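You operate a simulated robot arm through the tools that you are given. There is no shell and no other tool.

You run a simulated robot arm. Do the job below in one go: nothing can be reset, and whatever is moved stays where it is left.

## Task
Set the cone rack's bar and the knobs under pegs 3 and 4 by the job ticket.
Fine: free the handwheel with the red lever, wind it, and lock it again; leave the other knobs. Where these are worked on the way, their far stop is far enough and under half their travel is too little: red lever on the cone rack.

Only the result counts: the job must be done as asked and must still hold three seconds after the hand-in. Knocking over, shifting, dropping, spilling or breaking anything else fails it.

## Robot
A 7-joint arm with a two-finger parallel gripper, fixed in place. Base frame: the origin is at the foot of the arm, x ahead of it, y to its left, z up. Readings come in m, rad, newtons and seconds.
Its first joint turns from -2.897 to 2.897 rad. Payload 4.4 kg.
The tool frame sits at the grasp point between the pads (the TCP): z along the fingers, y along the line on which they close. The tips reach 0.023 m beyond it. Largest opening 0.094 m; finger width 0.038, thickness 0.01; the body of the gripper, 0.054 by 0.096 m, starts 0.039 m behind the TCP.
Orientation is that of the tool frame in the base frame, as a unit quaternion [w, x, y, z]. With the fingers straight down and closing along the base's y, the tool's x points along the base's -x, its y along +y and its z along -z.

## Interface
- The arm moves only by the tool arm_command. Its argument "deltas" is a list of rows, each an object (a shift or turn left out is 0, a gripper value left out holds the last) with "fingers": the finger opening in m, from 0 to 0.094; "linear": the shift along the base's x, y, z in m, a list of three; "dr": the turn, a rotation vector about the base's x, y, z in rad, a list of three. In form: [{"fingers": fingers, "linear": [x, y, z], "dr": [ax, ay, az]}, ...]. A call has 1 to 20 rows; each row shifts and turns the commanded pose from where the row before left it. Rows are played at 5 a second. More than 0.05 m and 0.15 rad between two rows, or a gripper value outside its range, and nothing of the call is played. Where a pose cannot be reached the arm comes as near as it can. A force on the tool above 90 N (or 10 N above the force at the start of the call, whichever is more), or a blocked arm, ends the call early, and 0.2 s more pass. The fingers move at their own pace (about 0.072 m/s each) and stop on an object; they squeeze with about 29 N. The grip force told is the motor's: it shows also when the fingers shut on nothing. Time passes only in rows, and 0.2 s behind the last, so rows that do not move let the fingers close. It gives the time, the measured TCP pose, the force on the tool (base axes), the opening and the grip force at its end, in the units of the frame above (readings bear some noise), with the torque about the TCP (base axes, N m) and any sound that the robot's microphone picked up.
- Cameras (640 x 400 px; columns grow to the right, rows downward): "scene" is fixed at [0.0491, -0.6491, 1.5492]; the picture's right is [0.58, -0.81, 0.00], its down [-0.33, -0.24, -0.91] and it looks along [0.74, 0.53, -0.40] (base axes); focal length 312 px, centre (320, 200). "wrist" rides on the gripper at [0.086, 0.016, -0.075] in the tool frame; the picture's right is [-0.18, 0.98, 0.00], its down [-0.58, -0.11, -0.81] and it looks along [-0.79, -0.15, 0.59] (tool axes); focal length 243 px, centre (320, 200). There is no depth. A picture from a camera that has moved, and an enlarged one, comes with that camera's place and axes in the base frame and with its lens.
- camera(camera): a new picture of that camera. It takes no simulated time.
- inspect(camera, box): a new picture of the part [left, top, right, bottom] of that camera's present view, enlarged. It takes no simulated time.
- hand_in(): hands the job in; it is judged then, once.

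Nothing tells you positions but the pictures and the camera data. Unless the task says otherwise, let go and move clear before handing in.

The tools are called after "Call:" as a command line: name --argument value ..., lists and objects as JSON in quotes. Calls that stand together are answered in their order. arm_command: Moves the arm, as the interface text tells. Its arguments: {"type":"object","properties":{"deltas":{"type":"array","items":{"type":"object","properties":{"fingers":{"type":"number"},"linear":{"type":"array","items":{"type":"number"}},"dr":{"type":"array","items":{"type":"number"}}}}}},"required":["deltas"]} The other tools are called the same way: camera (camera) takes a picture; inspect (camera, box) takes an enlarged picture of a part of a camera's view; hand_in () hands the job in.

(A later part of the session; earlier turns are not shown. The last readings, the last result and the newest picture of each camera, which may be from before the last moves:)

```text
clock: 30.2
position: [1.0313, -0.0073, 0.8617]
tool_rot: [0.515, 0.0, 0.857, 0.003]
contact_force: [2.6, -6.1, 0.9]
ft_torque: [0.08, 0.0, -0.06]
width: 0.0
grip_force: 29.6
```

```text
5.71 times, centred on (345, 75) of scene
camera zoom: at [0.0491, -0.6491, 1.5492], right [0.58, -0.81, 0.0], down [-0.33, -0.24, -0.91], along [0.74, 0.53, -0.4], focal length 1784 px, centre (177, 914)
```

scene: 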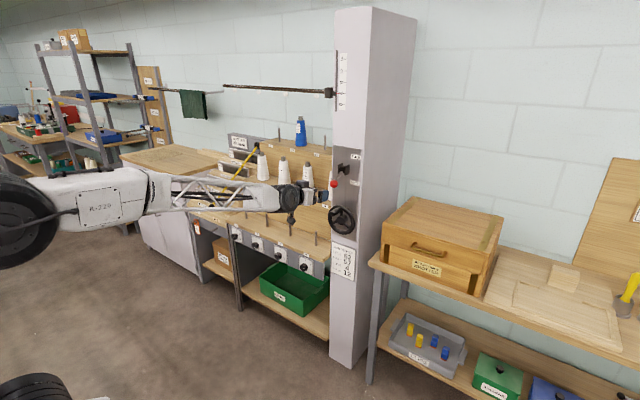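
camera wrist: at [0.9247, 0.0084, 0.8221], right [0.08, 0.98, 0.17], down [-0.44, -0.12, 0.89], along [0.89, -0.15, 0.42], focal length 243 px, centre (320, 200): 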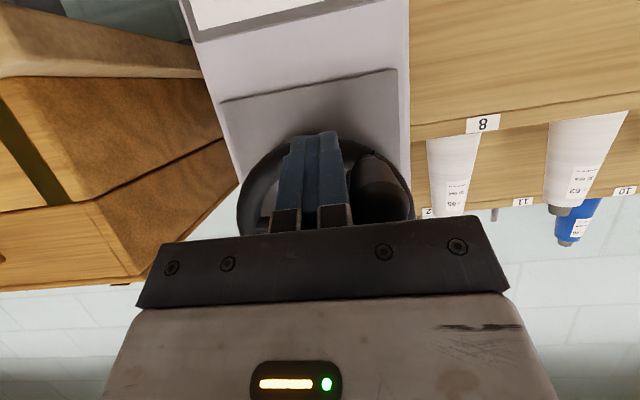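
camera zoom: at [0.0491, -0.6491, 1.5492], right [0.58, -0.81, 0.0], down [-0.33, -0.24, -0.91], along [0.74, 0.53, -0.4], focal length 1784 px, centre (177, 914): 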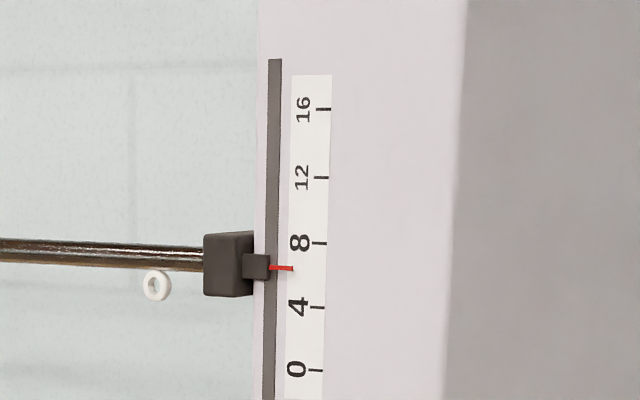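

The bar is at about 6.4 with the handle near 216°. Now the fingers go under the handle to push it up the left side.

Call:
arm_command --deltas '[{"linear": [0, 0.0105, -0.0048]}, {"linear": [0, 0.0116, 0.0043]}, {"linear": [0, 0.0117, 0.009]}, {"linear": [0, 0.0094, 0.0118]}, {"linear": [0, 0.0066, 0.0121]}, {"linear": [0, 0.0044, 0.0119]}, {"linear": [0, 0.0017, 0.0132]}, {}]'

Call:
camera --camera "wrist"

Call:
inspect --camera "scene" --box '[320, 40, 370, 110]'

Call:
inspect --camera "scene" --box '[290, 140, 380, 250]'

```text
clock: 32.0
position: [1.0401, 0.0149, 0.9281]
tool_rot: [0.516, 0.005, 0.856, -0.004]
contact_force: [6.3, -25.1, -0.8]
ft_torque: [-0.19, -0.09, 0.63]
width: 0.0001
grip_force: 28.6
out of reach, approached as far as the arm can: row 1, 2, 3, 4, 5
stopped in row 8: the force on the tool passed its limit at 95 N (the readings are from after the stop); the commanded pose is now the measured one
```

```text
taken
camera wrist: at [0.9334, 0.0331, 0.888], right [0.1, 0.98, 0.16], down [-0.44, -0.1, 0.89], along [0.89, -0.16, 0.43], focal length 243 px, centre (320, 200)
```

wrist: 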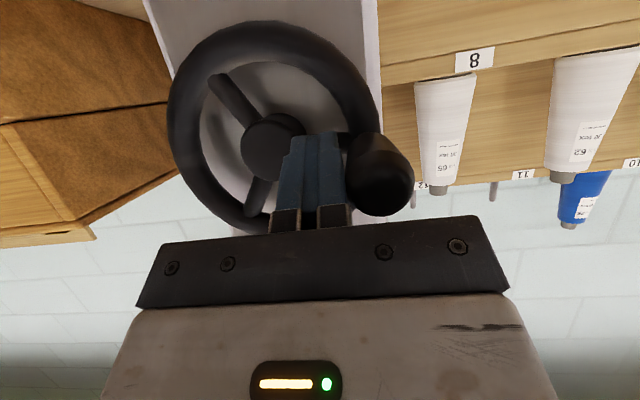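

```text
5.71 times, centred on (345, 75) of scene
camera zoom: at [0.0491, -0.6491, 1.5492], right [0.58, -0.81, 0.0], down [-0.33, -0.24, -0.91], along [0.74, 0.53, -0.4], focal length 1784 px, centre (177, 914)
```

zoom: 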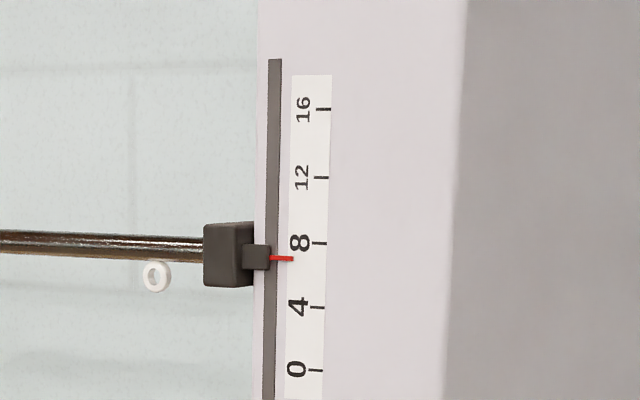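

```text
3.64 times, centred on (335, 195) of scene
camera zoom: at [0.0491, -0.6491, 1.5492], right [0.58, -0.81, 0.0], down [-0.33, -0.24, -0.91], along [0.74, 0.53, -0.4], focal length 1135 px, centre (266, 218)
```

zoom: 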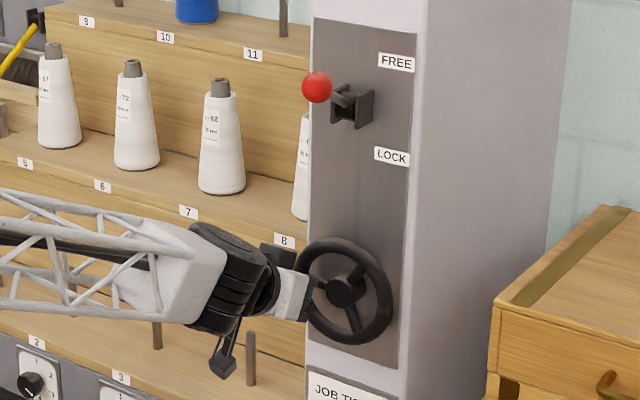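

The wrist is close to a singularity here, with the tool in line with the forearm, so moves to +y fail. I'll back out to free space and pitch well down. Then I'll roll the tool around the forearm axis so it points forward from the other side.

Call:
arm_command --deltas '[{"linear": [-0.04, -0.003, 0]}, {"linear": [-0.045, 0, 0.0]}, {"linear": [-0.045, -0.003, 0.02], "dr": [0, 0.1, 0]}, {"linear": [-0.03, -0.003, 0.02], "dr": [0, 0.12, 0]}, {"linear": [-0.02, 0, 0.02], "dr": [0, 0.12, 0]}, {"linear": [-0.01, 0, 0.02], "dr": [0, 0.12, 0]}, {"dr": [0, 0.1, 0]}, {}]'

Call:
camera --camera "scene"

```text
clock: 33.8
position: [0.8646, 0.0129, 0.9932]
tool_rot: [0.311, -0.002, 0.95, 0.012]
contact_force: [1.2, -0.4, -3.0]
ft_torque: [0.01, -0.16, 0.0]
width: 0.0
grip_force: 29.5
out of reach, approached as far as the arm can: row 5, 6
```

```text
taken
```

scene: 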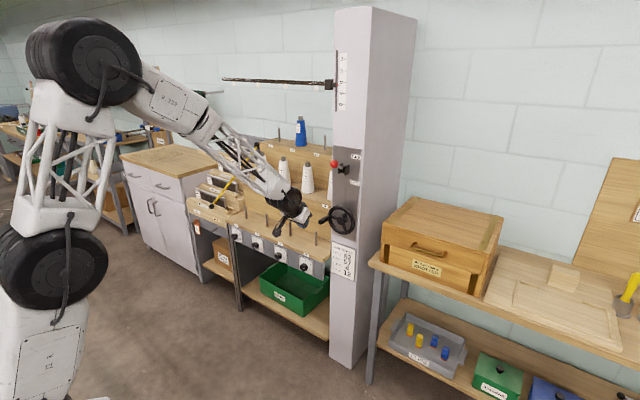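

Call:
arm_command --deltas '[{"linear": [-0.01, -0.003, 0.02], "dr": [0, 0.13, 0]}, {"linear": [-0.01, -0.003, 0.02], "dr": [0, 0.13, 0]}, {"linear": [-0.01, -0.003, 0.02], "dr": [0, 0.13, 0]}, {"linear": [-0.01, -0.003, 0.02], "dr": [0, 0.13, 0]}, {}, {}]'

Call:
camera --camera "scene"

```text
clock: 35.2
position: [0.826, -0.0007, 1.0766]
tool_rot: [0.06, 0.002, 0.998, 0.012]
contact_force: [0.1, -0.1, -0.3]
ft_torque: [0.0, 0.0, 0.01]
width: 0.0003
grip_force: 29.1
```

```text
taken
```

scene: 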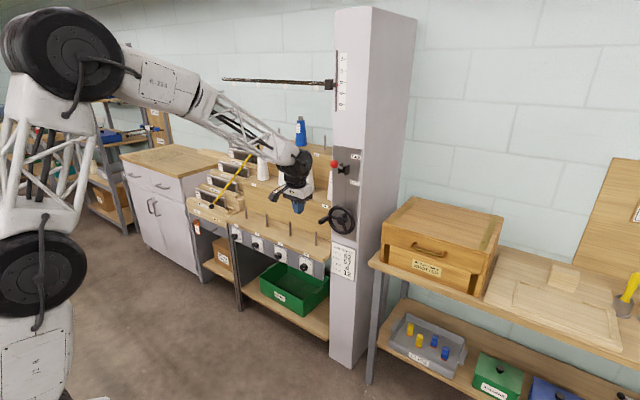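

Now I'll roll the tool about the forearm axis in small steps.

Call:
arm_command --deltas '[{"dr": [-0.13, 0, 0.072]}, {"dr": [-0.13, 0, 0.072]}, {"dr": [-0.13, 0, 0.072]}, {"dr": [-0.13, 0, 0.072]}, {"dr": [-0.13, 0, 0.072]}, {"dr": [-0.13, 0, 0.072]}, {"dr": [-0.13, 0, 0.072]}, {"dr": [-0.13, 0, 0.072]}, {}]'

Call:
camera --camera "scene"

```text
clock: 37.2
position: [0.8246, 0.0023, 1.0773]
tool_rot: [0.047, -0.299, 0.833, -0.463]
contact_force: [-0.7, -0.6, -0.3]
ft_torque: [0.03, 0.02, 0.0]
width: 0.0
grip_force: 28.4
```

```text
taken
```

scene: 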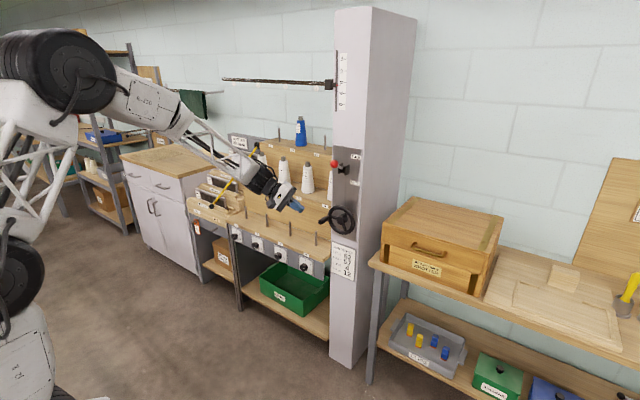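

Call:
arm_command --deltas '[{"dr": [-0.125, -0.024, 0.074]}, {"dr": [-0.125, -0.024, 0.074]}, {"dr": [-0.125, -0.024, 0.074]}, {"dr": [-0.125, -0.024, 0.074]}, {"dr": [-0.125, -0.024, 0.074]}, {"dr": [-0.125, -0.024, 0.074]}, {}]'

Call:
camera --camera "scene"

Call:
camera --camera "wrist"

```text
clock: 38.8
position: [0.8253, 0.0019, 1.0763]
tool_rot: [-0.091, 0.434, -0.517, 0.732]
contact_force: [-0.3, -0.6, -0.4]
ft_torque: [-0.01, -0.01, -0.01]
width: 0.0
grip_force: 29.4
```

```text
taken
```

scene: 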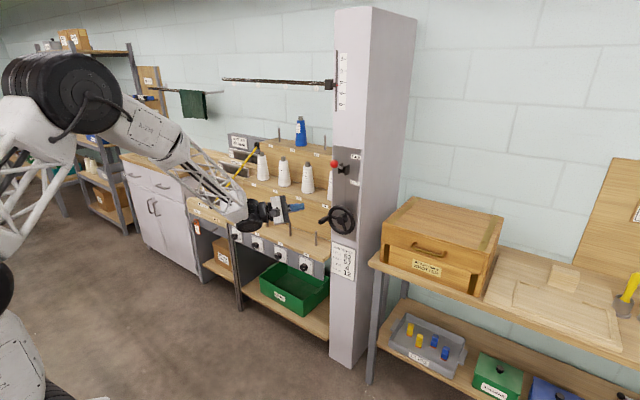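

```text
taken
camera wrist: at [0.7135, -0.0046, 1.1039], right [-0.2, -0.33, -0.92], down [-0.2, 0.93, -0.29], along [0.96, 0.13, -0.25], focal length 243 px, centre (320, 200)
```

wrist: 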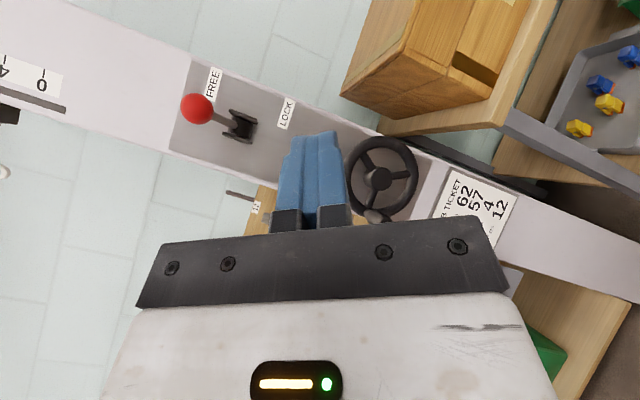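

That worked: the tool now points forward and level, yawed about 43° right, with the camera on top. I'll bring the yaw closer to straight ahead.

Call:
arm_command --deltas '[{"linear": [0, 0, -0.02], "dr": [0, 0, 0.12]}, {"linear": [0, 0.005, -0.02], "dr": [0, 0, 0.12]}, {"linear": [0, 0.005, -0.02], "dr": [0, 0, 0.12]}, {"linear": [0.01, 0.01, -0.02], "dr": [0, 0, 0.08]}, {}, {}]'

Call:
camera --camera "scene"

Call:
camera --camera "wrist"

```text
clock: 40.2
position: [0.8363, 0.0207, 0.9972]
tool_rot: [-0.249, 0.537, -0.409, 0.694]
contact_force: [0.0, 0.6, -0.1]
ft_torque: [0.01, 0.0, 0.0]
width: 0.0003
grip_force: 28.6
```

```text
taken
```

scene: 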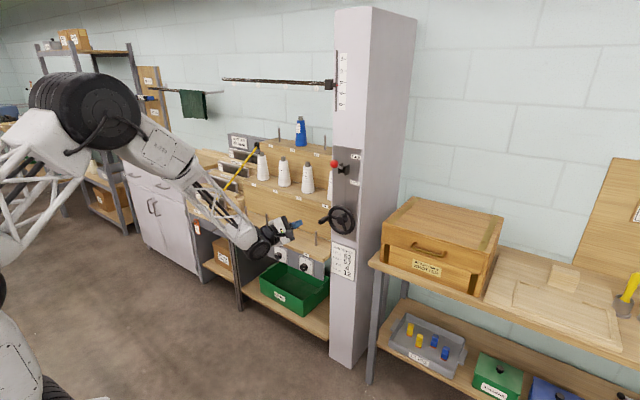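

```text
taken
camera wrist: at [0.7373, -0.0326, 1.0248], right [-0.04, -0.39, -0.92], down [-0.58, 0.76, -0.29], along [0.81, 0.52, -0.25], focal length 243 px, centre (320, 200)
```

wrist: 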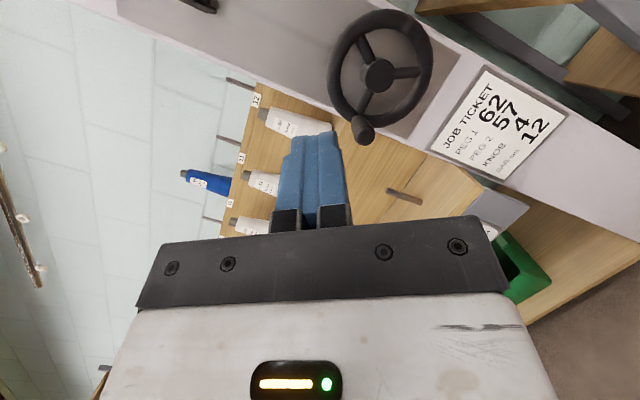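

Plenty of freedom now. I'll roll the fingers so their flat faces point up and down, and come in beneath the handle, which sits at about 275°.

Call:
arm_command --deltas '[{"linear": [0.0284, 0.0043, -0.028], "dr": [0.136, -0.043, 0.0128]}, {"linear": [0.0284, 0.0043, -0.028], "dr": [0.136, -0.043, 0.0128]}, {"linear": [0.0284, 0.0043, -0.028], "dr": [0.136, -0.043, 0.0128]}, {"linear": [0.0284, 0.0043, -0.028], "dr": [0.136, -0.043, 0.0128]}, {}, {}]'

Call:
camera --camera "wrist"

Call:
inspect --camera "scene" --box '[280, 180, 370, 250]'

```text
clock: 41.6
position: [0.9499, 0.0402, 0.8848]
tool_rot: [-0.435, 0.399, -0.546, 0.594]
contact_force: [-0.4, 0.6, 0.5]
ft_torque: [0.0, 0.02, 0.0]
width: 0.0003
grip_force: 28.7
```

```text
taken
camera wrist: at [0.854, -0.0191, 0.8636], right [0.14, 0.15, -0.98], down [-0.6, 0.8, 0.04], along [0.79, 0.58, 0.2], focal length 243 px, centre (320, 200)
```

wrist: 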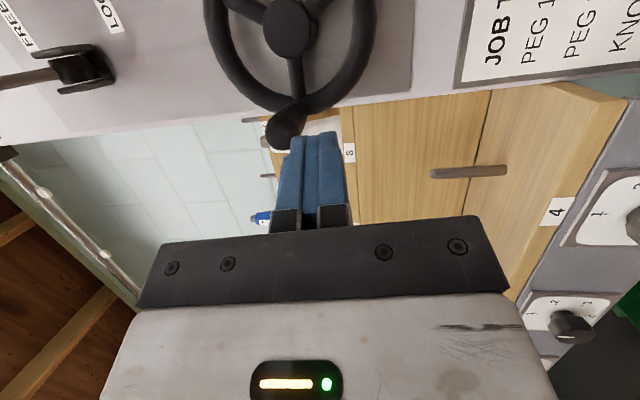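

```text
5.71 times, centred on (325, 215) of scene
camera zoom: at [0.0491, -0.6491, 1.5492], right [0.58, -0.81, 0.0], down [-0.33, -0.24, -0.91], along [0.74, 0.53, -0.4], focal length 1784 px, centre (291, 114)
```

zoom: 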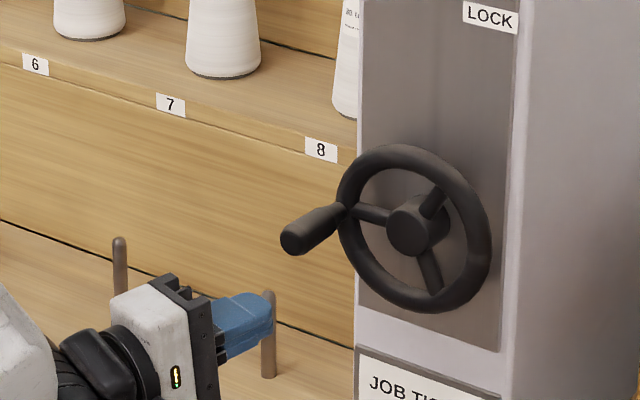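

Call:
arm_command --deltas '[{"linear": [0.04, 0, 0]}, {"linear": [0.04, 0, 0]}, {}, {"linear": [0, 0.0007, 0.01]}, {"linear": [0, 0.0007, 0.0107]}, {"linear": [0, 0.0024, 0.0118]}, {"linear": [0, 0.0007, 0.0111]}, {"linear": [0, 0, 0.0098]}, {"linear": [0, -0.0021, 0.0109]}, {}]'

Call:
camera --camera "wrist"

Call:
inspect --camera "scene" --box '[280, 180, 370, 250]'

Call:
inspect --camera "scene" --box '[320, 40, 370, 110]'

```text
clock: 43.8
position: [1.0266, 0.0418, 0.9487]
tool_rot: [-0.434, 0.4, -0.546, 0.595]
contact_force: [-1.7, 1.0, -0.8]
ft_torque: [0.04, -0.04, -0.03]
width: 0.0001
grip_force: 29.3
```

```text
taken
camera wrist: at [0.931, -0.0188, 0.9277], right [0.14, 0.15, -0.98], down [-0.6, 0.8, 0.04], along [0.79, 0.58, 0.2], focal length 243 px, centre (320, 200)
```

wrist: 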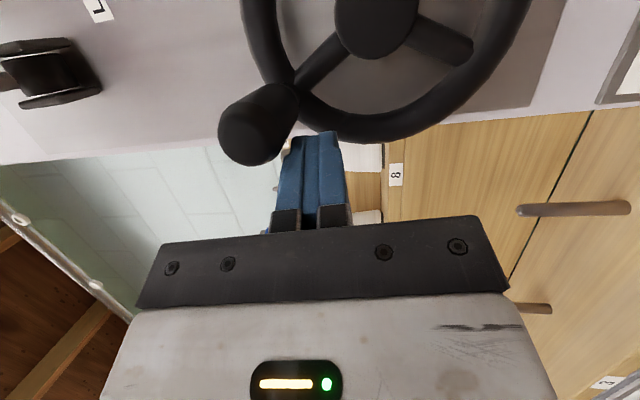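

```text
5.71 times, centred on (325, 215) of scene
camera zoom: at [0.0491, -0.6491, 1.5492], right [0.58, -0.81, 0.0], down [-0.33, -0.24, -0.91], along [0.74, 0.53, -0.4], focal length 1784 px, centre (291, 114)
```

zoom: 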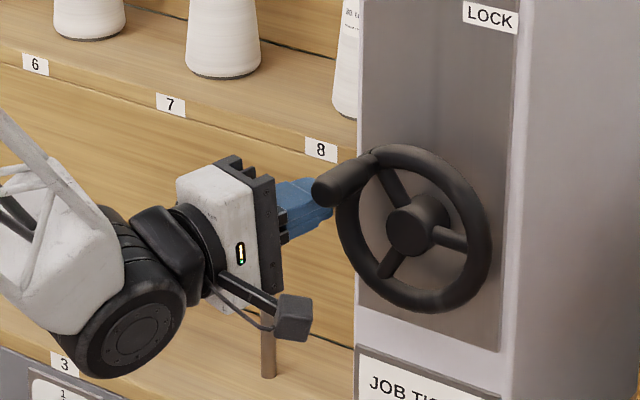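

```text
5.71 times, centred on (345, 75) of scene
camera zoom: at [0.0491, -0.6491, 1.5492], right [0.58, -0.81, 0.0], down [-0.33, -0.24, -0.91], along [0.74, 0.53, -0.4], focal length 1784 px, centre (177, 914)
```

zoom: 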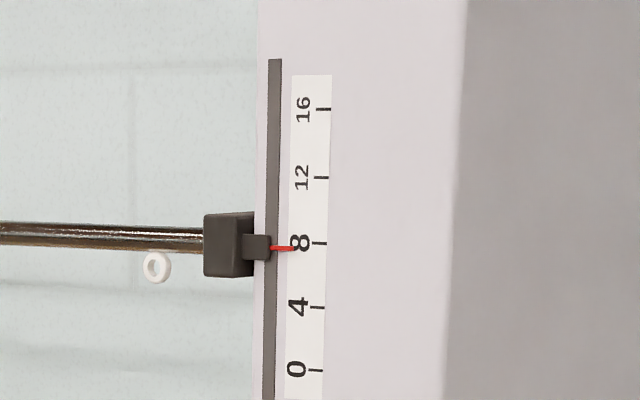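

The bar is at about 7.7. Continuing over the top and down the right side.

Call:
arm_command --deltas '[{"linear": [0, -0.0067, 0.012]}, {"linear": [0, -0.0109, 0.0107]}, {"linear": [0, -0.0121, 0.008]}, {"linear": [0, -0.0121, 0.0054]}, {"linear": [0, -0.0121, 0.0033]}, {"linear": [0, -0.0143, -0.0002]}, {"linear": [0, -0.0159, -0.0053]}, {"linear": [0, -0.0142, -0.0098]}, {"linear": [0, -0.0107, -0.0111]}, {}]'

Call:
camera --camera "wrist"

Call:
inspect --camera "scene" --box '[280, 180, 370, 250]'

Call:
inspect --camera "scene" --box '[320, 40, 370, 110]'

```text
clock: 46.0
position: [1.0286, -0.0684, 0.9613]
tool_rot: [-0.435, 0.4, -0.546, 0.595]
contact_force: [-0.8, 0.8, 1.8]
ft_torque: [0.0, 0.01, -0.02]
width: 0.0
grip_force: 29.0
```

```text
taken
camera wrist: at [0.9324, -0.1271, 0.9391], right [0.14, 0.15, -0.98], down [-0.6, 0.8, 0.04], along [0.79, 0.58, 0.2], focal length 243 px, centre (320, 200)
```

wrist: 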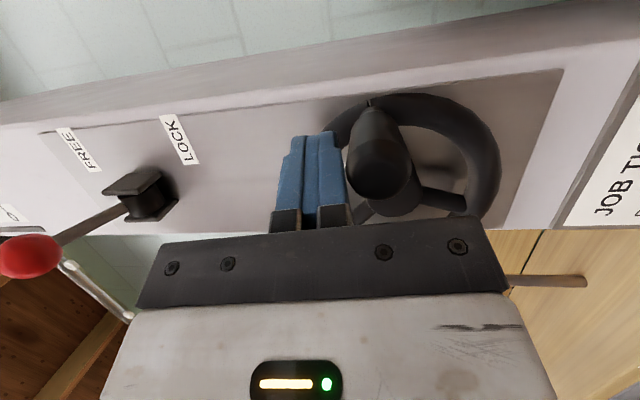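

```text
5.71 times, centred on (325, 215) of scene
camera zoom: at [0.0491, -0.6491, 1.5492], right [0.58, -0.81, 0.0], down [-0.33, -0.24, -0.91], along [0.74, 0.53, -0.4], focal length 1784 px, centre (291, 114)
```

zoom: 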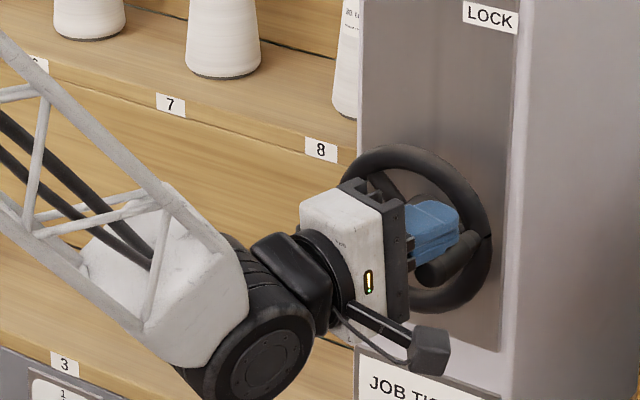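

```text
5.71 times, centred on (345, 75) of scene
camera zoom: at [0.0491, -0.6491, 1.5492], right [0.58, -0.81, 0.0], down [-0.33, -0.24, -0.91], along [0.74, 0.53, -0.4], focal length 1784 px, centre (177, 914)
```

zoom: 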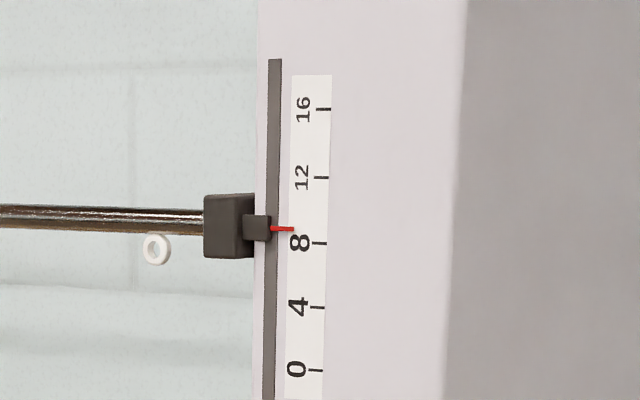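

Call:
arm_command --deltas '[{"linear": [0, -0.0074, -0.0118]}, {"linear": [0, -0.0048, -0.0122]}, {"linear": [0, -0.0024, -0.0118]}, {"linear": [0, -0.0007, -0.0111]}, {"linear": [0, 0, -0.0098]}, {"linear": [0, 0.0021, -0.0109]}, {"linear": [0, 0.0067, -0.012]}, {"linear": [0, 0.0109, -0.0107]}, {"linear": [0, 0.0121, -0.008]}, {"linear": [0, 0.0121, -0.0054]}, {"linear": [0, 0.0121, -0.0033]}, {}]'

Call:
camera --camera "wrist"

Call:
inspect --camera "scene" --box '[320, 40, 370, 110]'

```text
clock: 48.6
position: [1.0274, -0.0294, 0.8523]
tool_rot: [-0.434, 0.4, -0.545, 0.595]
contact_force: [-1.4, -2.0, -1.9]
ft_torque: [-0.03, -0.07, 0.1]
width: 0.0002
grip_force: 28.6
```

```text
taken
camera wrist: at [0.9311, -0.0878, 0.8316], right [0.14, 0.15, -0.98], down [-0.6, 0.8, 0.04], along [0.79, 0.58, 0.2], focal length 243 px, centre (320, 200)
```

wrist: 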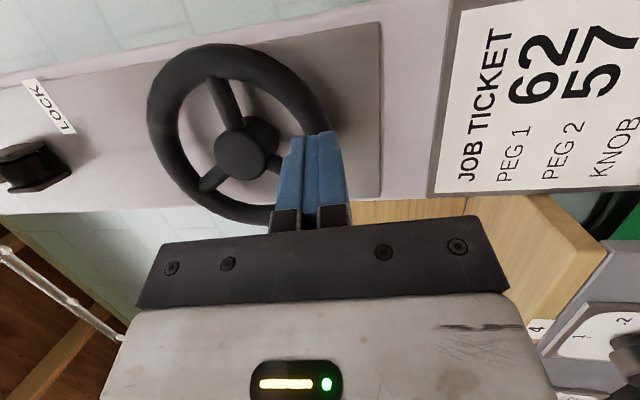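

```text
5.71 times, centred on (345, 75) of scene
camera zoom: at [0.0491, -0.6491, 1.5492], right [0.58, -0.81, 0.0], down [-0.33, -0.24, -0.91], along [0.74, 0.53, -0.4], focal length 1784 px, centre (177, 914)
```

zoom: 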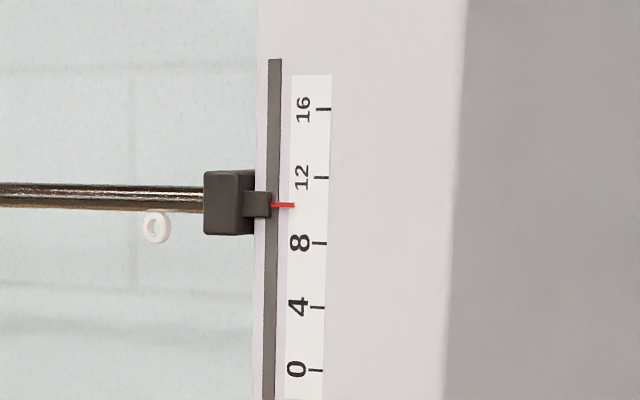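

Call:
arm_command --deltas '[{"linear": [0, 0.0143, 0.0002]}, {"linear": [0, 0.0159, 0.0053]}, {"linear": [0, 0.0142, 0.0098]}, {"linear": [0, 0.0107, 0.0111]}, {"linear": [0, 0.0074, 0.0118]}, {"linear": [0, 0.0048, 0.0122]}, {"linear": [0, 0.0024, 0.0118]}, {"linear": [0, 0.0007, 0.0111]}, {"linear": [0, 0, 0.0098]}, {"linear": [0, -0.0021, 0.0109]}, {}]'

Call:
camera --camera "wrist"

Call:
inspect --camera "scene" --box '[330, 55, 360, 85]'

```text
clock: 51.0
position: [1.0295, 0.041, 0.9472]
tool_rot: [-0.435, 0.399, -0.545, 0.595]
contact_force: [-0.7, 2.6, -3.2]
ft_torque: [0.07, 0.04, 0.01]
width: 0.0
grip_force: 29.3
```

```text
taken
camera wrist: at [0.9335, -0.0185, 0.9278], right [0.14, 0.15, -0.98], down [-0.6, 0.8, 0.04], along [0.79, 0.58, 0.2], focal length 243 px, centre (320, 200)
```

wrist: 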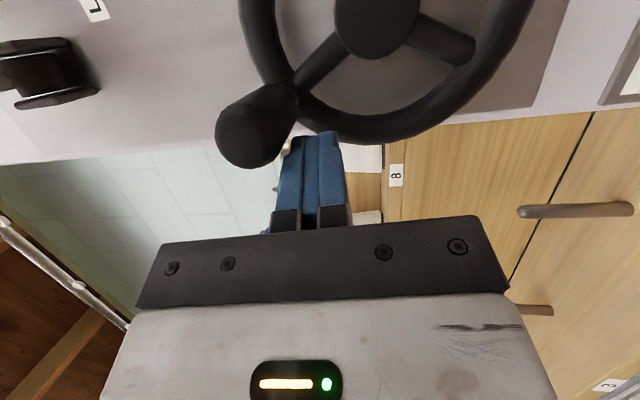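

```text
13.33 times, centred on (345, 70) of scene
camera zoom: at [0.0491, -0.6491, 1.5492], right [0.58, -0.81, 0.0], down [-0.33, -0.24, -0.91], along [0.74, 0.53, -0.4], focal length 4163 px, centre (-13, 1933)
```

zoom: 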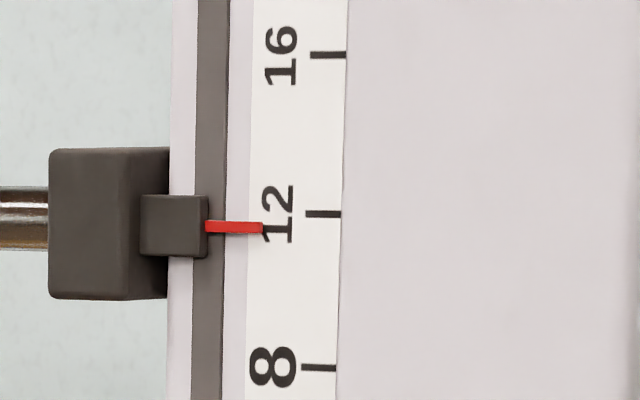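

The bar reads about 11.6, which matches 4 cm per turn from exactly 4. The last 36° will bring the handle to the top and the bar to 12.

Call:
arm_command --deltas '[{"linear": [0, -0.0067, 0.012]}, {"linear": [0, -0.0109, 0.0107]}, {"linear": [0, -0.0115, 0.0076]}, {}]'

Call:
inspect --camera "scene" --box '[330, 55, 360, 85]'

Call:
inspect --camera "scene" --box '[280, 180, 370, 250]'

```text
clock: 52.0
position: [1.0276, 0.0124, 0.979]
tool_rot: [-0.435, 0.4, -0.546, 0.595]
contact_force: [0.4, 3.4, 1.2]
ft_torque: [-0.01, 0.02, 0.05]
width: 0.0
grip_force: 29.1
```

```text
13.33 times, centred on (345, 70) of scene
camera zoom: at [0.0491, -0.6491, 1.5492], right [0.58, -0.81, 0.0], down [-0.33, -0.24, -0.91], along [0.74, 0.53, -0.4], focal length 4163 px, centre (-13, 1933)
```

zoom: 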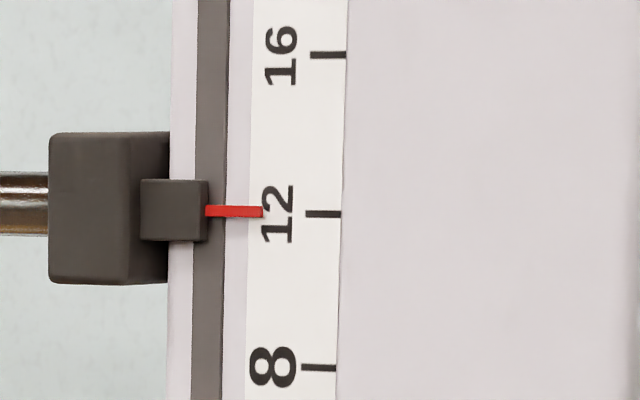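

```text
5.71 times, centred on (325, 215) of scene
camera zoom: at [0.0491, -0.6491, 1.5492], right [0.58, -0.81, 0.0], down [-0.33, -0.24, -0.91], along [0.74, 0.53, -0.4], focal length 1784 px, centre (291, 114)
```

zoom: 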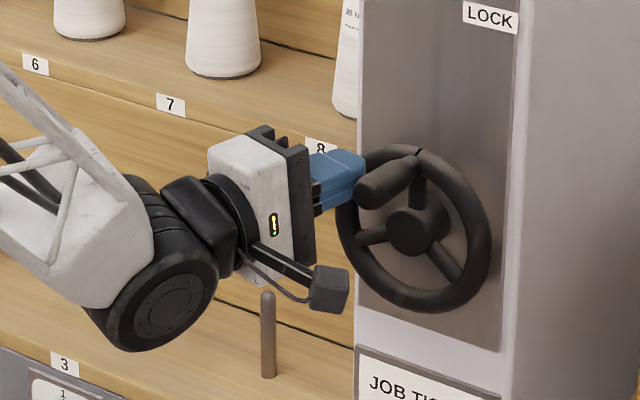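

The bar points exactly at 12. I'll back away from the handle and rise to above the red ball to lock it.

Call:
arm_command --deltas '[{"linear": [0, 0.006, 0]}, {"linear": [-0.04, 0.004, 0]}, {"linear": [-0.05, 0, 0]}, {"linear": [-0.01, -0.006, 0.045]}, {"linear": [0, -0.006, 0.045]}, {"linear": [0, -0.007, 0.045]}, {"linear": [0, -0.008, 0.045]}, {"linear": [0, -0.008, 0.045]}, {"linear": [0, -0.008, 0.046]}, {}, {}]'

Call:
camera --camera "wrist"

Call:
inspect --camera "scene" --box '[280, 120, 370, 240]'

Call:
inspect --camera "scene" --box '[330, 55, 360, 85]'

```text
clock: 54.4
position: [0.9272, -0.0203, 1.2496]
tool_rot: [-0.435, 0.4, -0.546, 0.594]
contact_force: [-0.3, 0.6, -0.4]
ft_torque: [-0.02, -0.01, 0.0]
width: 0.0
grip_force: 28.6
```

```text
taken
camera wrist: at [0.8321, -0.0796, 1.2286], right [0.14, 0.15, -0.98], down [-0.6, 0.8, 0.04], along [0.79, 0.58, 0.2], focal length 243 px, centre (320, 200)
```

wrist: 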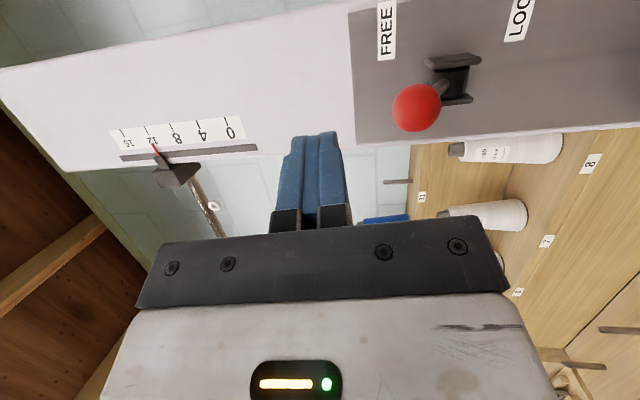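

```text
3.33 times, centred on (325, 180) of scene
camera zoom: at [0.0491, -0.6491, 1.5492], right [0.58, -0.81, 0.0], down [-0.33, -0.24, -0.91], along [0.74, 0.53, -0.4], focal length 1041 px, centre (303, 267)
```

zoom: 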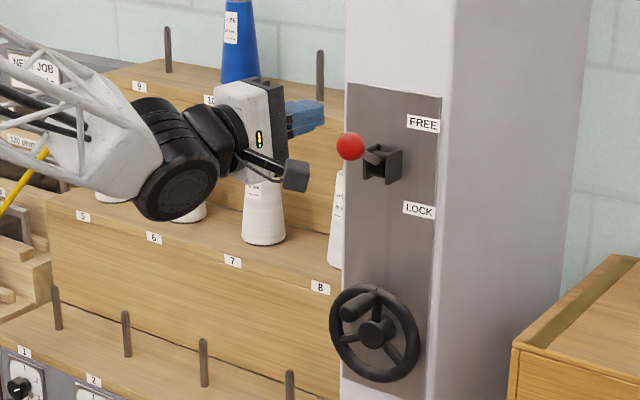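

```text
13.33 times, centred on (345, 70) of scene
camera zoom: at [0.0491, -0.6491, 1.5492], right [0.58, -0.81, 0.0], down [-0.33, -0.24, -0.91], along [0.74, 0.53, -0.4], focal length 4163 px, centre (-13, 1933)
```

zoom: 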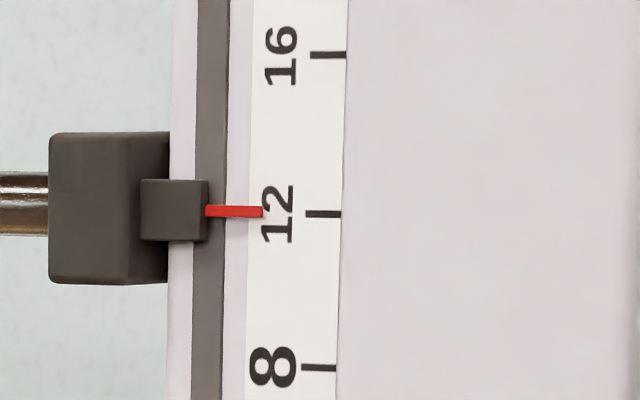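

Call:
arm_command --deltas '[{"linear": [0.036, 0, 0]}, {"linear": [0.037, -0.001, 0]}, {}, {"linear": [0, 0, -0.015]}, {"linear": [0, 0, -0.015]}, {"linear": [0, 0, -0.015]}, {"linear": [0, 0, -0.015]}, {"linear": [0, 0, -0.015]}, {"linear": [0, 0, -0.015]}, {"linear": [0, 0, -0.012]}, {"linear": [0, 0, -0.01]}, {"linear": [0, 0, -0.008]}, {}]'

Call:
inspect --camera "scene" --box '[280, 120, 370, 240]'

Call:
camera --camera "wrist"

```text
clock: 57.2
position: [1.001, -0.0223, 1.1313]
tool_rot: [-0.436, 0.398, -0.544, 0.596]
contact_force: [4.4, -6.3, 25.8]
ft_torque: [-0.01, -0.55, -0.15]
width: 0.0
grip_force: 28.7
```

```text
3.33 times, centred on (325, 180) of scene
camera zoom: at [0.0491, -0.6491, 1.5492], right [0.58, -0.81, 0.0], down [-0.33, -0.24, -0.91], along [0.74, 0.53, -0.4], focal length 1041 px, centre (303, 267)
```

zoom: 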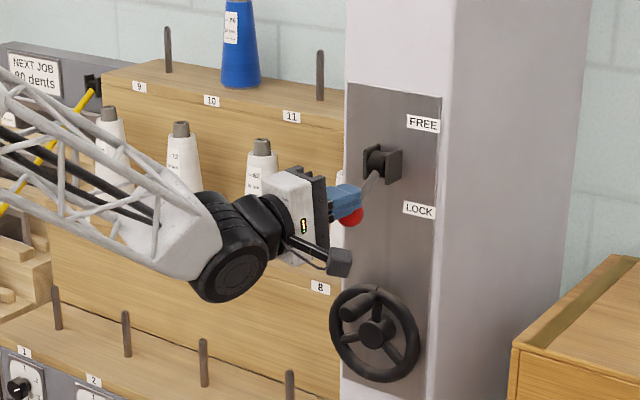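

```text
taken
camera wrist: at [0.9063, -0.0815, 1.1113], right [0.14, 0.15, -0.98], down [-0.6, 0.8, 0.04], along [0.79, 0.58, 0.2], focal length 243 px, centre (320, 200)
```

wrist: 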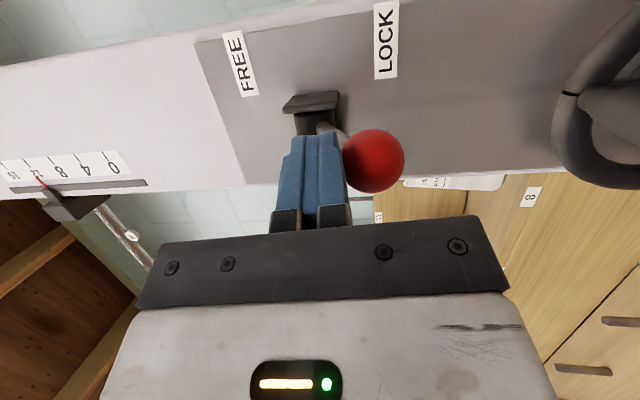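

Call:
arm_command --deltas '[{"linear": [0, 0, -0.005]}, {"linear": [0, 0, -0.005]}, {}]'

Call:
arm_command --deltas '[{"linear": [0, 0, 0.015]}, {"linear": [-0.02, 0, 0.02]}, {"linear": [-0.05, 0, 0]}, {"linear": [-0.03, 0, 0]}, {}]'

Call:
inspect --camera "scene" --box '[320, 155, 360, 205]'

Call:
inspect --camera "scene" --box '[330, 55, 360, 85]'

```text
clock: 57.9
position: [1.0023, -0.0216, 1.1329]
tool_rot: [-0.44, 0.394, -0.541, 0.599]
contact_force: [3.7, 2.0, 12.5]
ft_torque: [0.03, -0.29, -0.01]
width: 0.0
grip_force: 29.8
stopped in row 3: the force on the tool passed its limit at 92 N (the readings are from after the stop); the commanded pose is now the measured one
```

```text
clock: 59.1
position: [0.9034, -0.0207, 1.1644]
tool_rot: [-0.438, 0.396, -0.542, 0.598]
contact_force: [0.9, 0.4, -0.2]
ft_torque: [0.02, 0.01, 0.0]
width: 0.0002
grip_force: 28.5
```

```text
8.00 times, centred on (340, 180) of scene
camera zoom: at [0.0491, -0.6491, 1.5492], right [0.58, -0.81, 0.0], down [-0.33, -0.24, -0.91], along [0.74, 0.53, -0.4], focal length 2498 px, centre (160, 360)
```

zoom: 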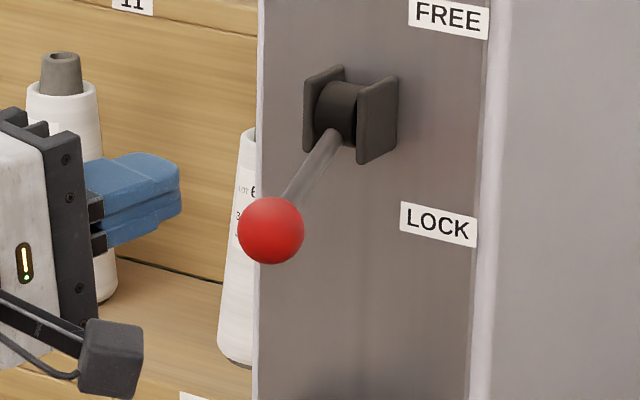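

```text
13.33 times, centred on (345, 70) of scene
camera zoom: at [0.0491, -0.6491, 1.5492], right [0.58, -0.81, 0.0], down [-0.33, -0.24, -0.91], along [0.74, 0.53, -0.4], focal length 4163 px, centre (-13, 1933)
```

zoom: 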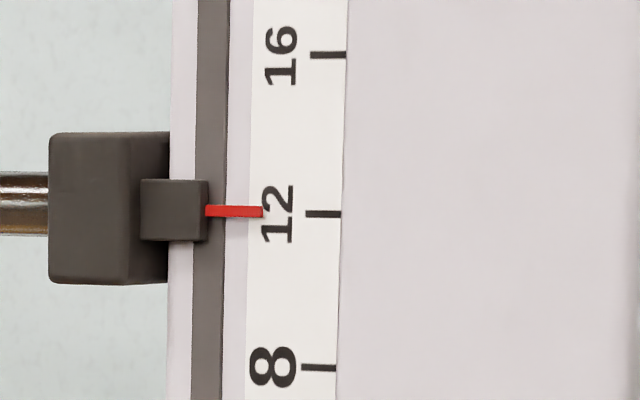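

The lever is back in its original LOCK position and the bar is still at 12. Next are the knobs: knob 4 is near (1.03, 0.153, 0.63) and knob 3 near (1.03, 0.33, 0.63). I'll descend in front of knob 4, squaring the tool to +x.

Call:
arm_command --deltas '[{"linear": [-0.02, 0.0145, -0.04]}, {"linear": [0, 0.0145, -0.0445]}, {"linear": [0, 0.0145, -0.0445]}, {"linear": [0, 0.0145, -0.0445]}, {"linear": [0, 0.0145, -0.0445]}, {"linear": [0, 0.0145, -0.0445]}, {"linear": [0, 0.0145, -0.0445], "dr": [0, 0.014, 0.044]}, {"linear": [0, 0.0145, -0.0445], "dr": [0, 0.014, 0.044]}, {"linear": [0, 0.0145, -0.0445], "dr": [0, 0.014, 0.044]}, {"linear": [0, 0.0145, -0.0445], "dr": [0, 0.014, 0.044]}, {"linear": [0, 0.0145, -0.0445], "dr": [0, 0.014, 0.044]}, {"linear": [0, 0.0135, -0.049], "dr": [0, 0.014, 0.044]}, {"dr": [0, 0.014, 0.044], "fingers": 0.06}, {}, {}]'

Call:
camera --camera "wrist"

Call:
camera --camera "scene"

```text
refused: row 12 steps farther than a row can; nothing moved
```

```text
taken
camera wrist: at [0.8079, -0.0807, 1.142], right [0.15, 0.15, -0.98], down [-0.6, 0.8, 0.03], along [0.79, 0.58, 0.21], focal length 243 px, centre (320, 200)
```

wrist: 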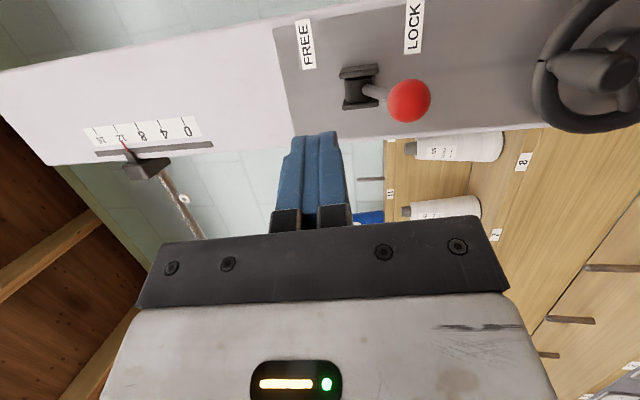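

```text
taken
```

scene: 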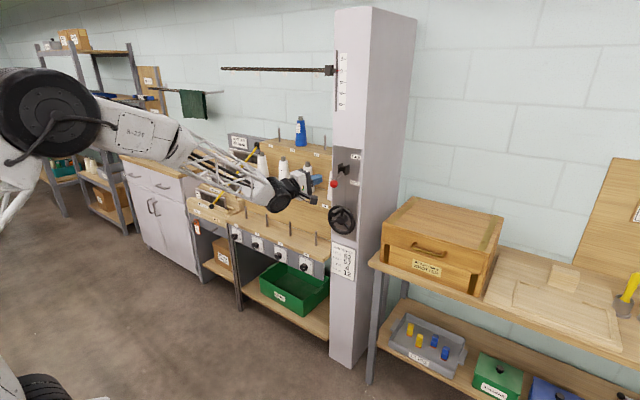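

One row was slightly too long, so nothing moved. I'll resend it with shorter steps.

Call:
arm_command --deltas '[{"linear": [-0.02, 0.0145, -0.04]}, {"linear": [0, 0.0145, -0.0445]}, {"linear": [0, 0.0145, -0.0445]}, {"linear": [0, 0.0145, -0.0445]}, {"linear": [0, 0.0145, -0.0445]}, {"linear": [0, 0.0145, -0.0445]}, {"linear": [0, 0.0145, -0.0445], "dr": [0, 0.014, 0.044]}, {"linear": [0, 0.0145, -0.0445], "dr": [0, 0.014, 0.044]}, {"linear": [0, 0.0145, -0.0445], "dr": [0, 0.014, 0.044]}, {"linear": [0, 0.0145, -0.0445], "dr": [0, 0.014, 0.044]}, {"linear": [0, 0.0145, -0.0445], "dr": [0, 0.014, 0.044]}, {"linear": [0, 0.0135, -0.045], "dr": [0, 0.014, 0.044]}, {"linear": [0, 0, -0.004], "dr": [0, 0.014, 0.044], "fingers": 0.06}, {}, {}]'

Call:
camera --camera "wrist"

Call:
camera --camera "scene"

```text
clock: 62.3
position: [0.8859, 0.1496, 0.6337]
tool_rot: [-0.49, 0.488, -0.503, 0.518]
contact_force: [0.4, -0.7, 0.2]
ft_torque: [-0.01, -0.02, 0.02]
width: 0.0599
grip_force: 0.1
out of reach, approached as far as the arm can: row 13
```

```text
taken
camera wrist: at [0.8075, 0.0666, 0.6185], right [0.03, 0.17, -0.98], down [-0.78, 0.62, 0.09], along [0.62, 0.77, 0.15], focal length 243 px, centre (320, 200)
```

wrist: 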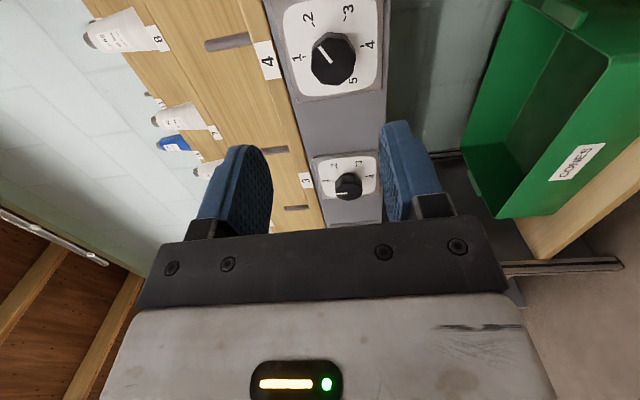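

```text
taken
```

scene: 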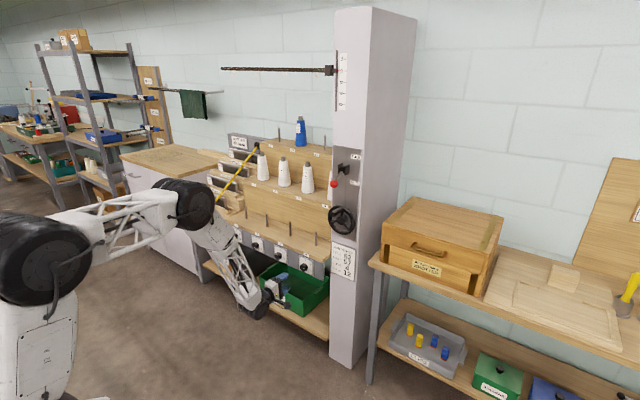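

Call:
inspect --camera "wrist" --box '[260, 0, 400, 100]'

Call:
inspect --camera "wrist" --box '[300, 140, 390, 210]'

```text
4.00 times, centred on (330, 50) of wrist
camera zoom: at [0.8075, 0.0666, 0.6185], right [0.03, 0.17, -0.98], down [-0.78, 0.62, 0.09], along [0.62, 0.77, 0.15], focal length 970 px, centre (280, 800)
```

zoom: 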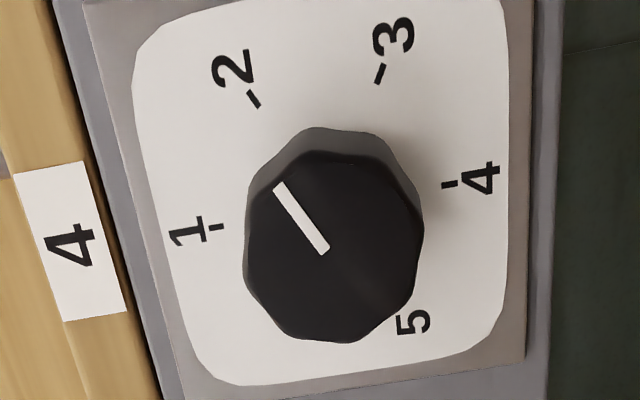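

```text
5.71 times, centred on (345, 175) of wrist
camera zoom: at [0.8075, 0.0666, 0.6185], right [0.03, 0.17, -0.98], down [-0.78, 0.62, 0.09], along [0.62, 0.77, 0.15], focal length 1386 px, centre (177, 343)
```

zoom: 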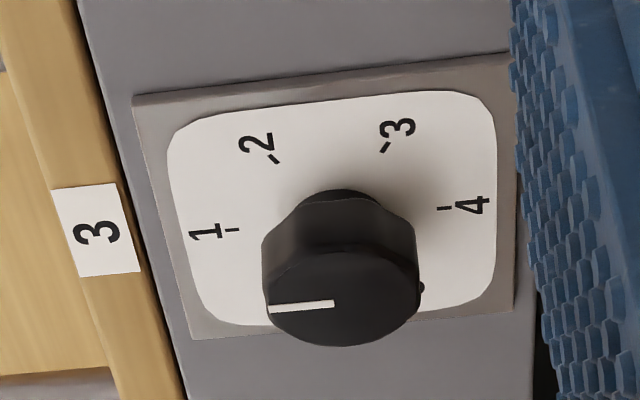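

The view is excellent: dial 4's centre is at (1.053, 0.156, 0.628) and dial 3's at (1.053, 0.326, 0.628). The marks are 60° apart from 1 at the top to 4 at the bottom, with a 5 beyond. I'll pre-roll the tool 60° anticlockwise so there's room for a 120° clockwise turn.

Call:
arm_command --deltas '[{"linear": [0.01, 0.002, -0.002], "dr": [-0.149, 0, 0]}, {"linear": [0.01, 0.002, -0.002], "dr": [-0.149, 0, 0]}, {"linear": [0.01, 0.002, -0.002], "dr": [-0.149, 0, 0], "fingers": 0.054}, {"linear": [0.01, 0, 0], "dr": [-0.149, 0, 0]}, {"linear": [0, 0, 0], "dr": [-0.149, 0, 0]}, {"dr": [-0.149, 0, 0]}, {"dr": [-0.149, 0, 0]}, {}, {}]'

Call:
camera --camera "wrist"

```text
clock: 64.3
position: [0.8803, 0.1535, 0.6521]
tool_rot: [-0.227, 0.651, -0.234, 0.686]
contact_force: [-0.1, 0.3, 0.6]
ft_torque: [-0.03, 0.03, -0.03]
width: 0.054
grip_force: 0.0
out of reach, approached as far as the arm can: row 1, 5, 6, 7
```

```text
taken
camera wrist: at [0.8016, 0.09, 0.7088], right [0.02, -0.66, -0.75], down [-0.78, 0.46, -0.43], along [0.63, 0.59, -0.51], focal length 243 px, centre (320, 200)
```

wrist: 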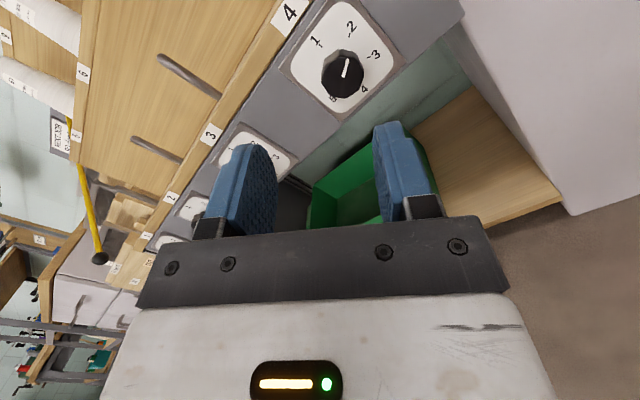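

Call:
arm_command --deltas '[{"linear": [0.03, 0.0007, -0.008]}, {"linear": [0.03, 0.0007, -0.008]}, {"linear": [0.03, 0.0007, -0.008]}, {}]'

Call:
camera --camera "wrist"

Call:
camera --camera "scene"

```text
clock: 65.3
position: [0.9184, 0.1573, 0.6395]
tool_rot: [-0.227, 0.651, -0.234, 0.686]
contact_force: [-0.9, 0.8, -0.4]
ft_torque: [-0.02, -0.02, -0.02]
width: 0.054
grip_force: 0.0
out of reach, approached as far as the arm can: row 1, 2
```

```text
taken
camera wrist: at [0.8399, 0.0949, 0.6963], right [0.02, -0.66, -0.75], down [-0.78, 0.46, -0.42], along [0.63, 0.59, -0.51], focal length 243 px, centre (320, 200)
```

wrist: 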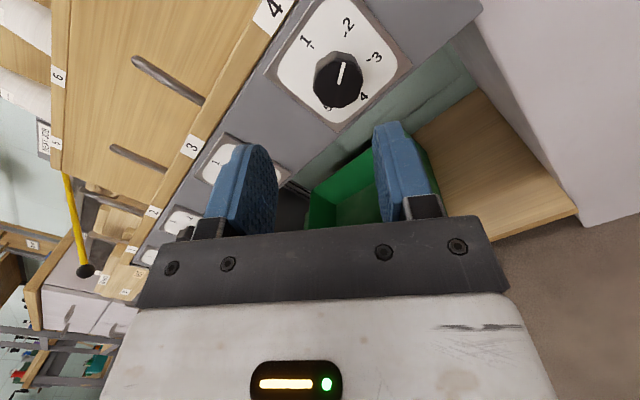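

```text
taken
```

scene: 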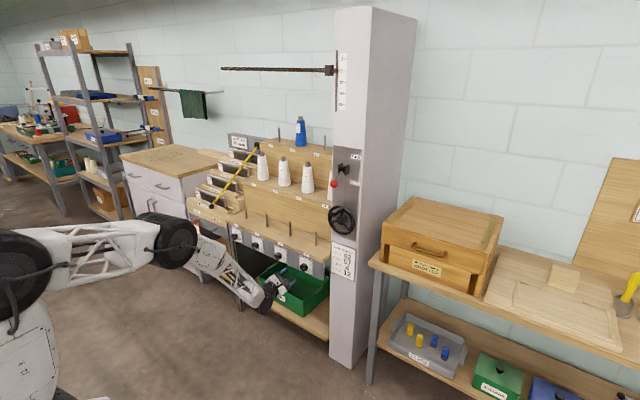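

Call:
arm_command --deltas '[{"linear": [0.028, -0.0008, -0.006]}, {"linear": [0.028, -0.0008, -0.0055]}, {}, {}]'

Call:
camera --camera "wrist"

Call:
inspect --camera "scene" --box '[260, 230, 340, 300]'

```text
clock: 66.3
position: [0.9186, 0.1589, 0.6371]
tool_rot: [-0.227, 0.651, -0.233, 0.686]
contact_force: [-0.1, 0.4, 0.0]
ft_torque: [-0.02, 0.0, -0.02]
width: 0.0542
grip_force: 0.1
out of reach, approached as far as the arm can: row 1, 2
```

```text
taken
camera wrist: at [0.8401, 0.0951, 0.6928], right [0.02, -0.66, -0.75], down [-0.78, 0.46, -0.43], along [0.63, 0.59, -0.51], focal length 243 px, centre (320, 200)
```

wrist: 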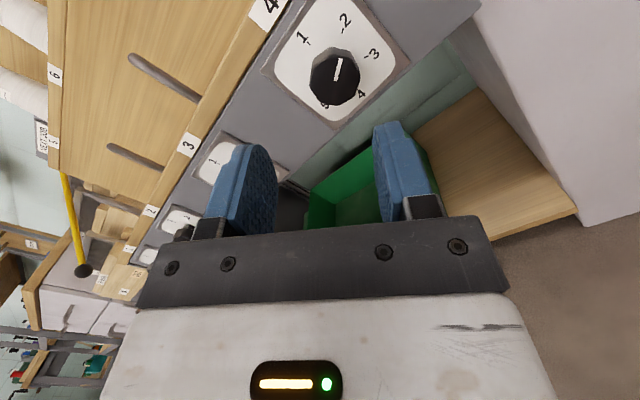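

```text
5.71 times, centred on (300, 265) of scene
camera zoom: at [0.0491, -0.6491, 1.5492], right [0.58, -0.81, 0.0], down [-0.33, -0.24, -0.91], along [0.74, 0.53, -0.4], focal length 1784 px, centre (434, -171)
```

zoom: 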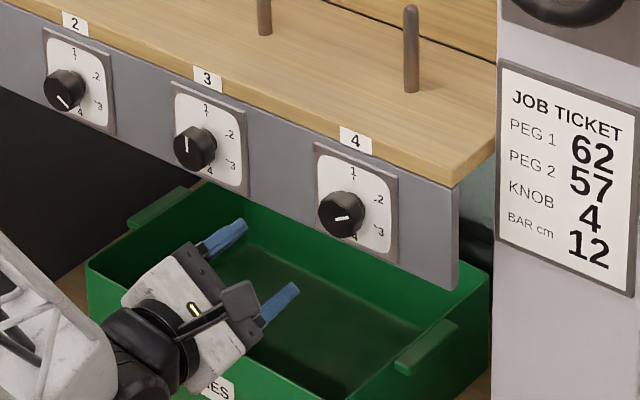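

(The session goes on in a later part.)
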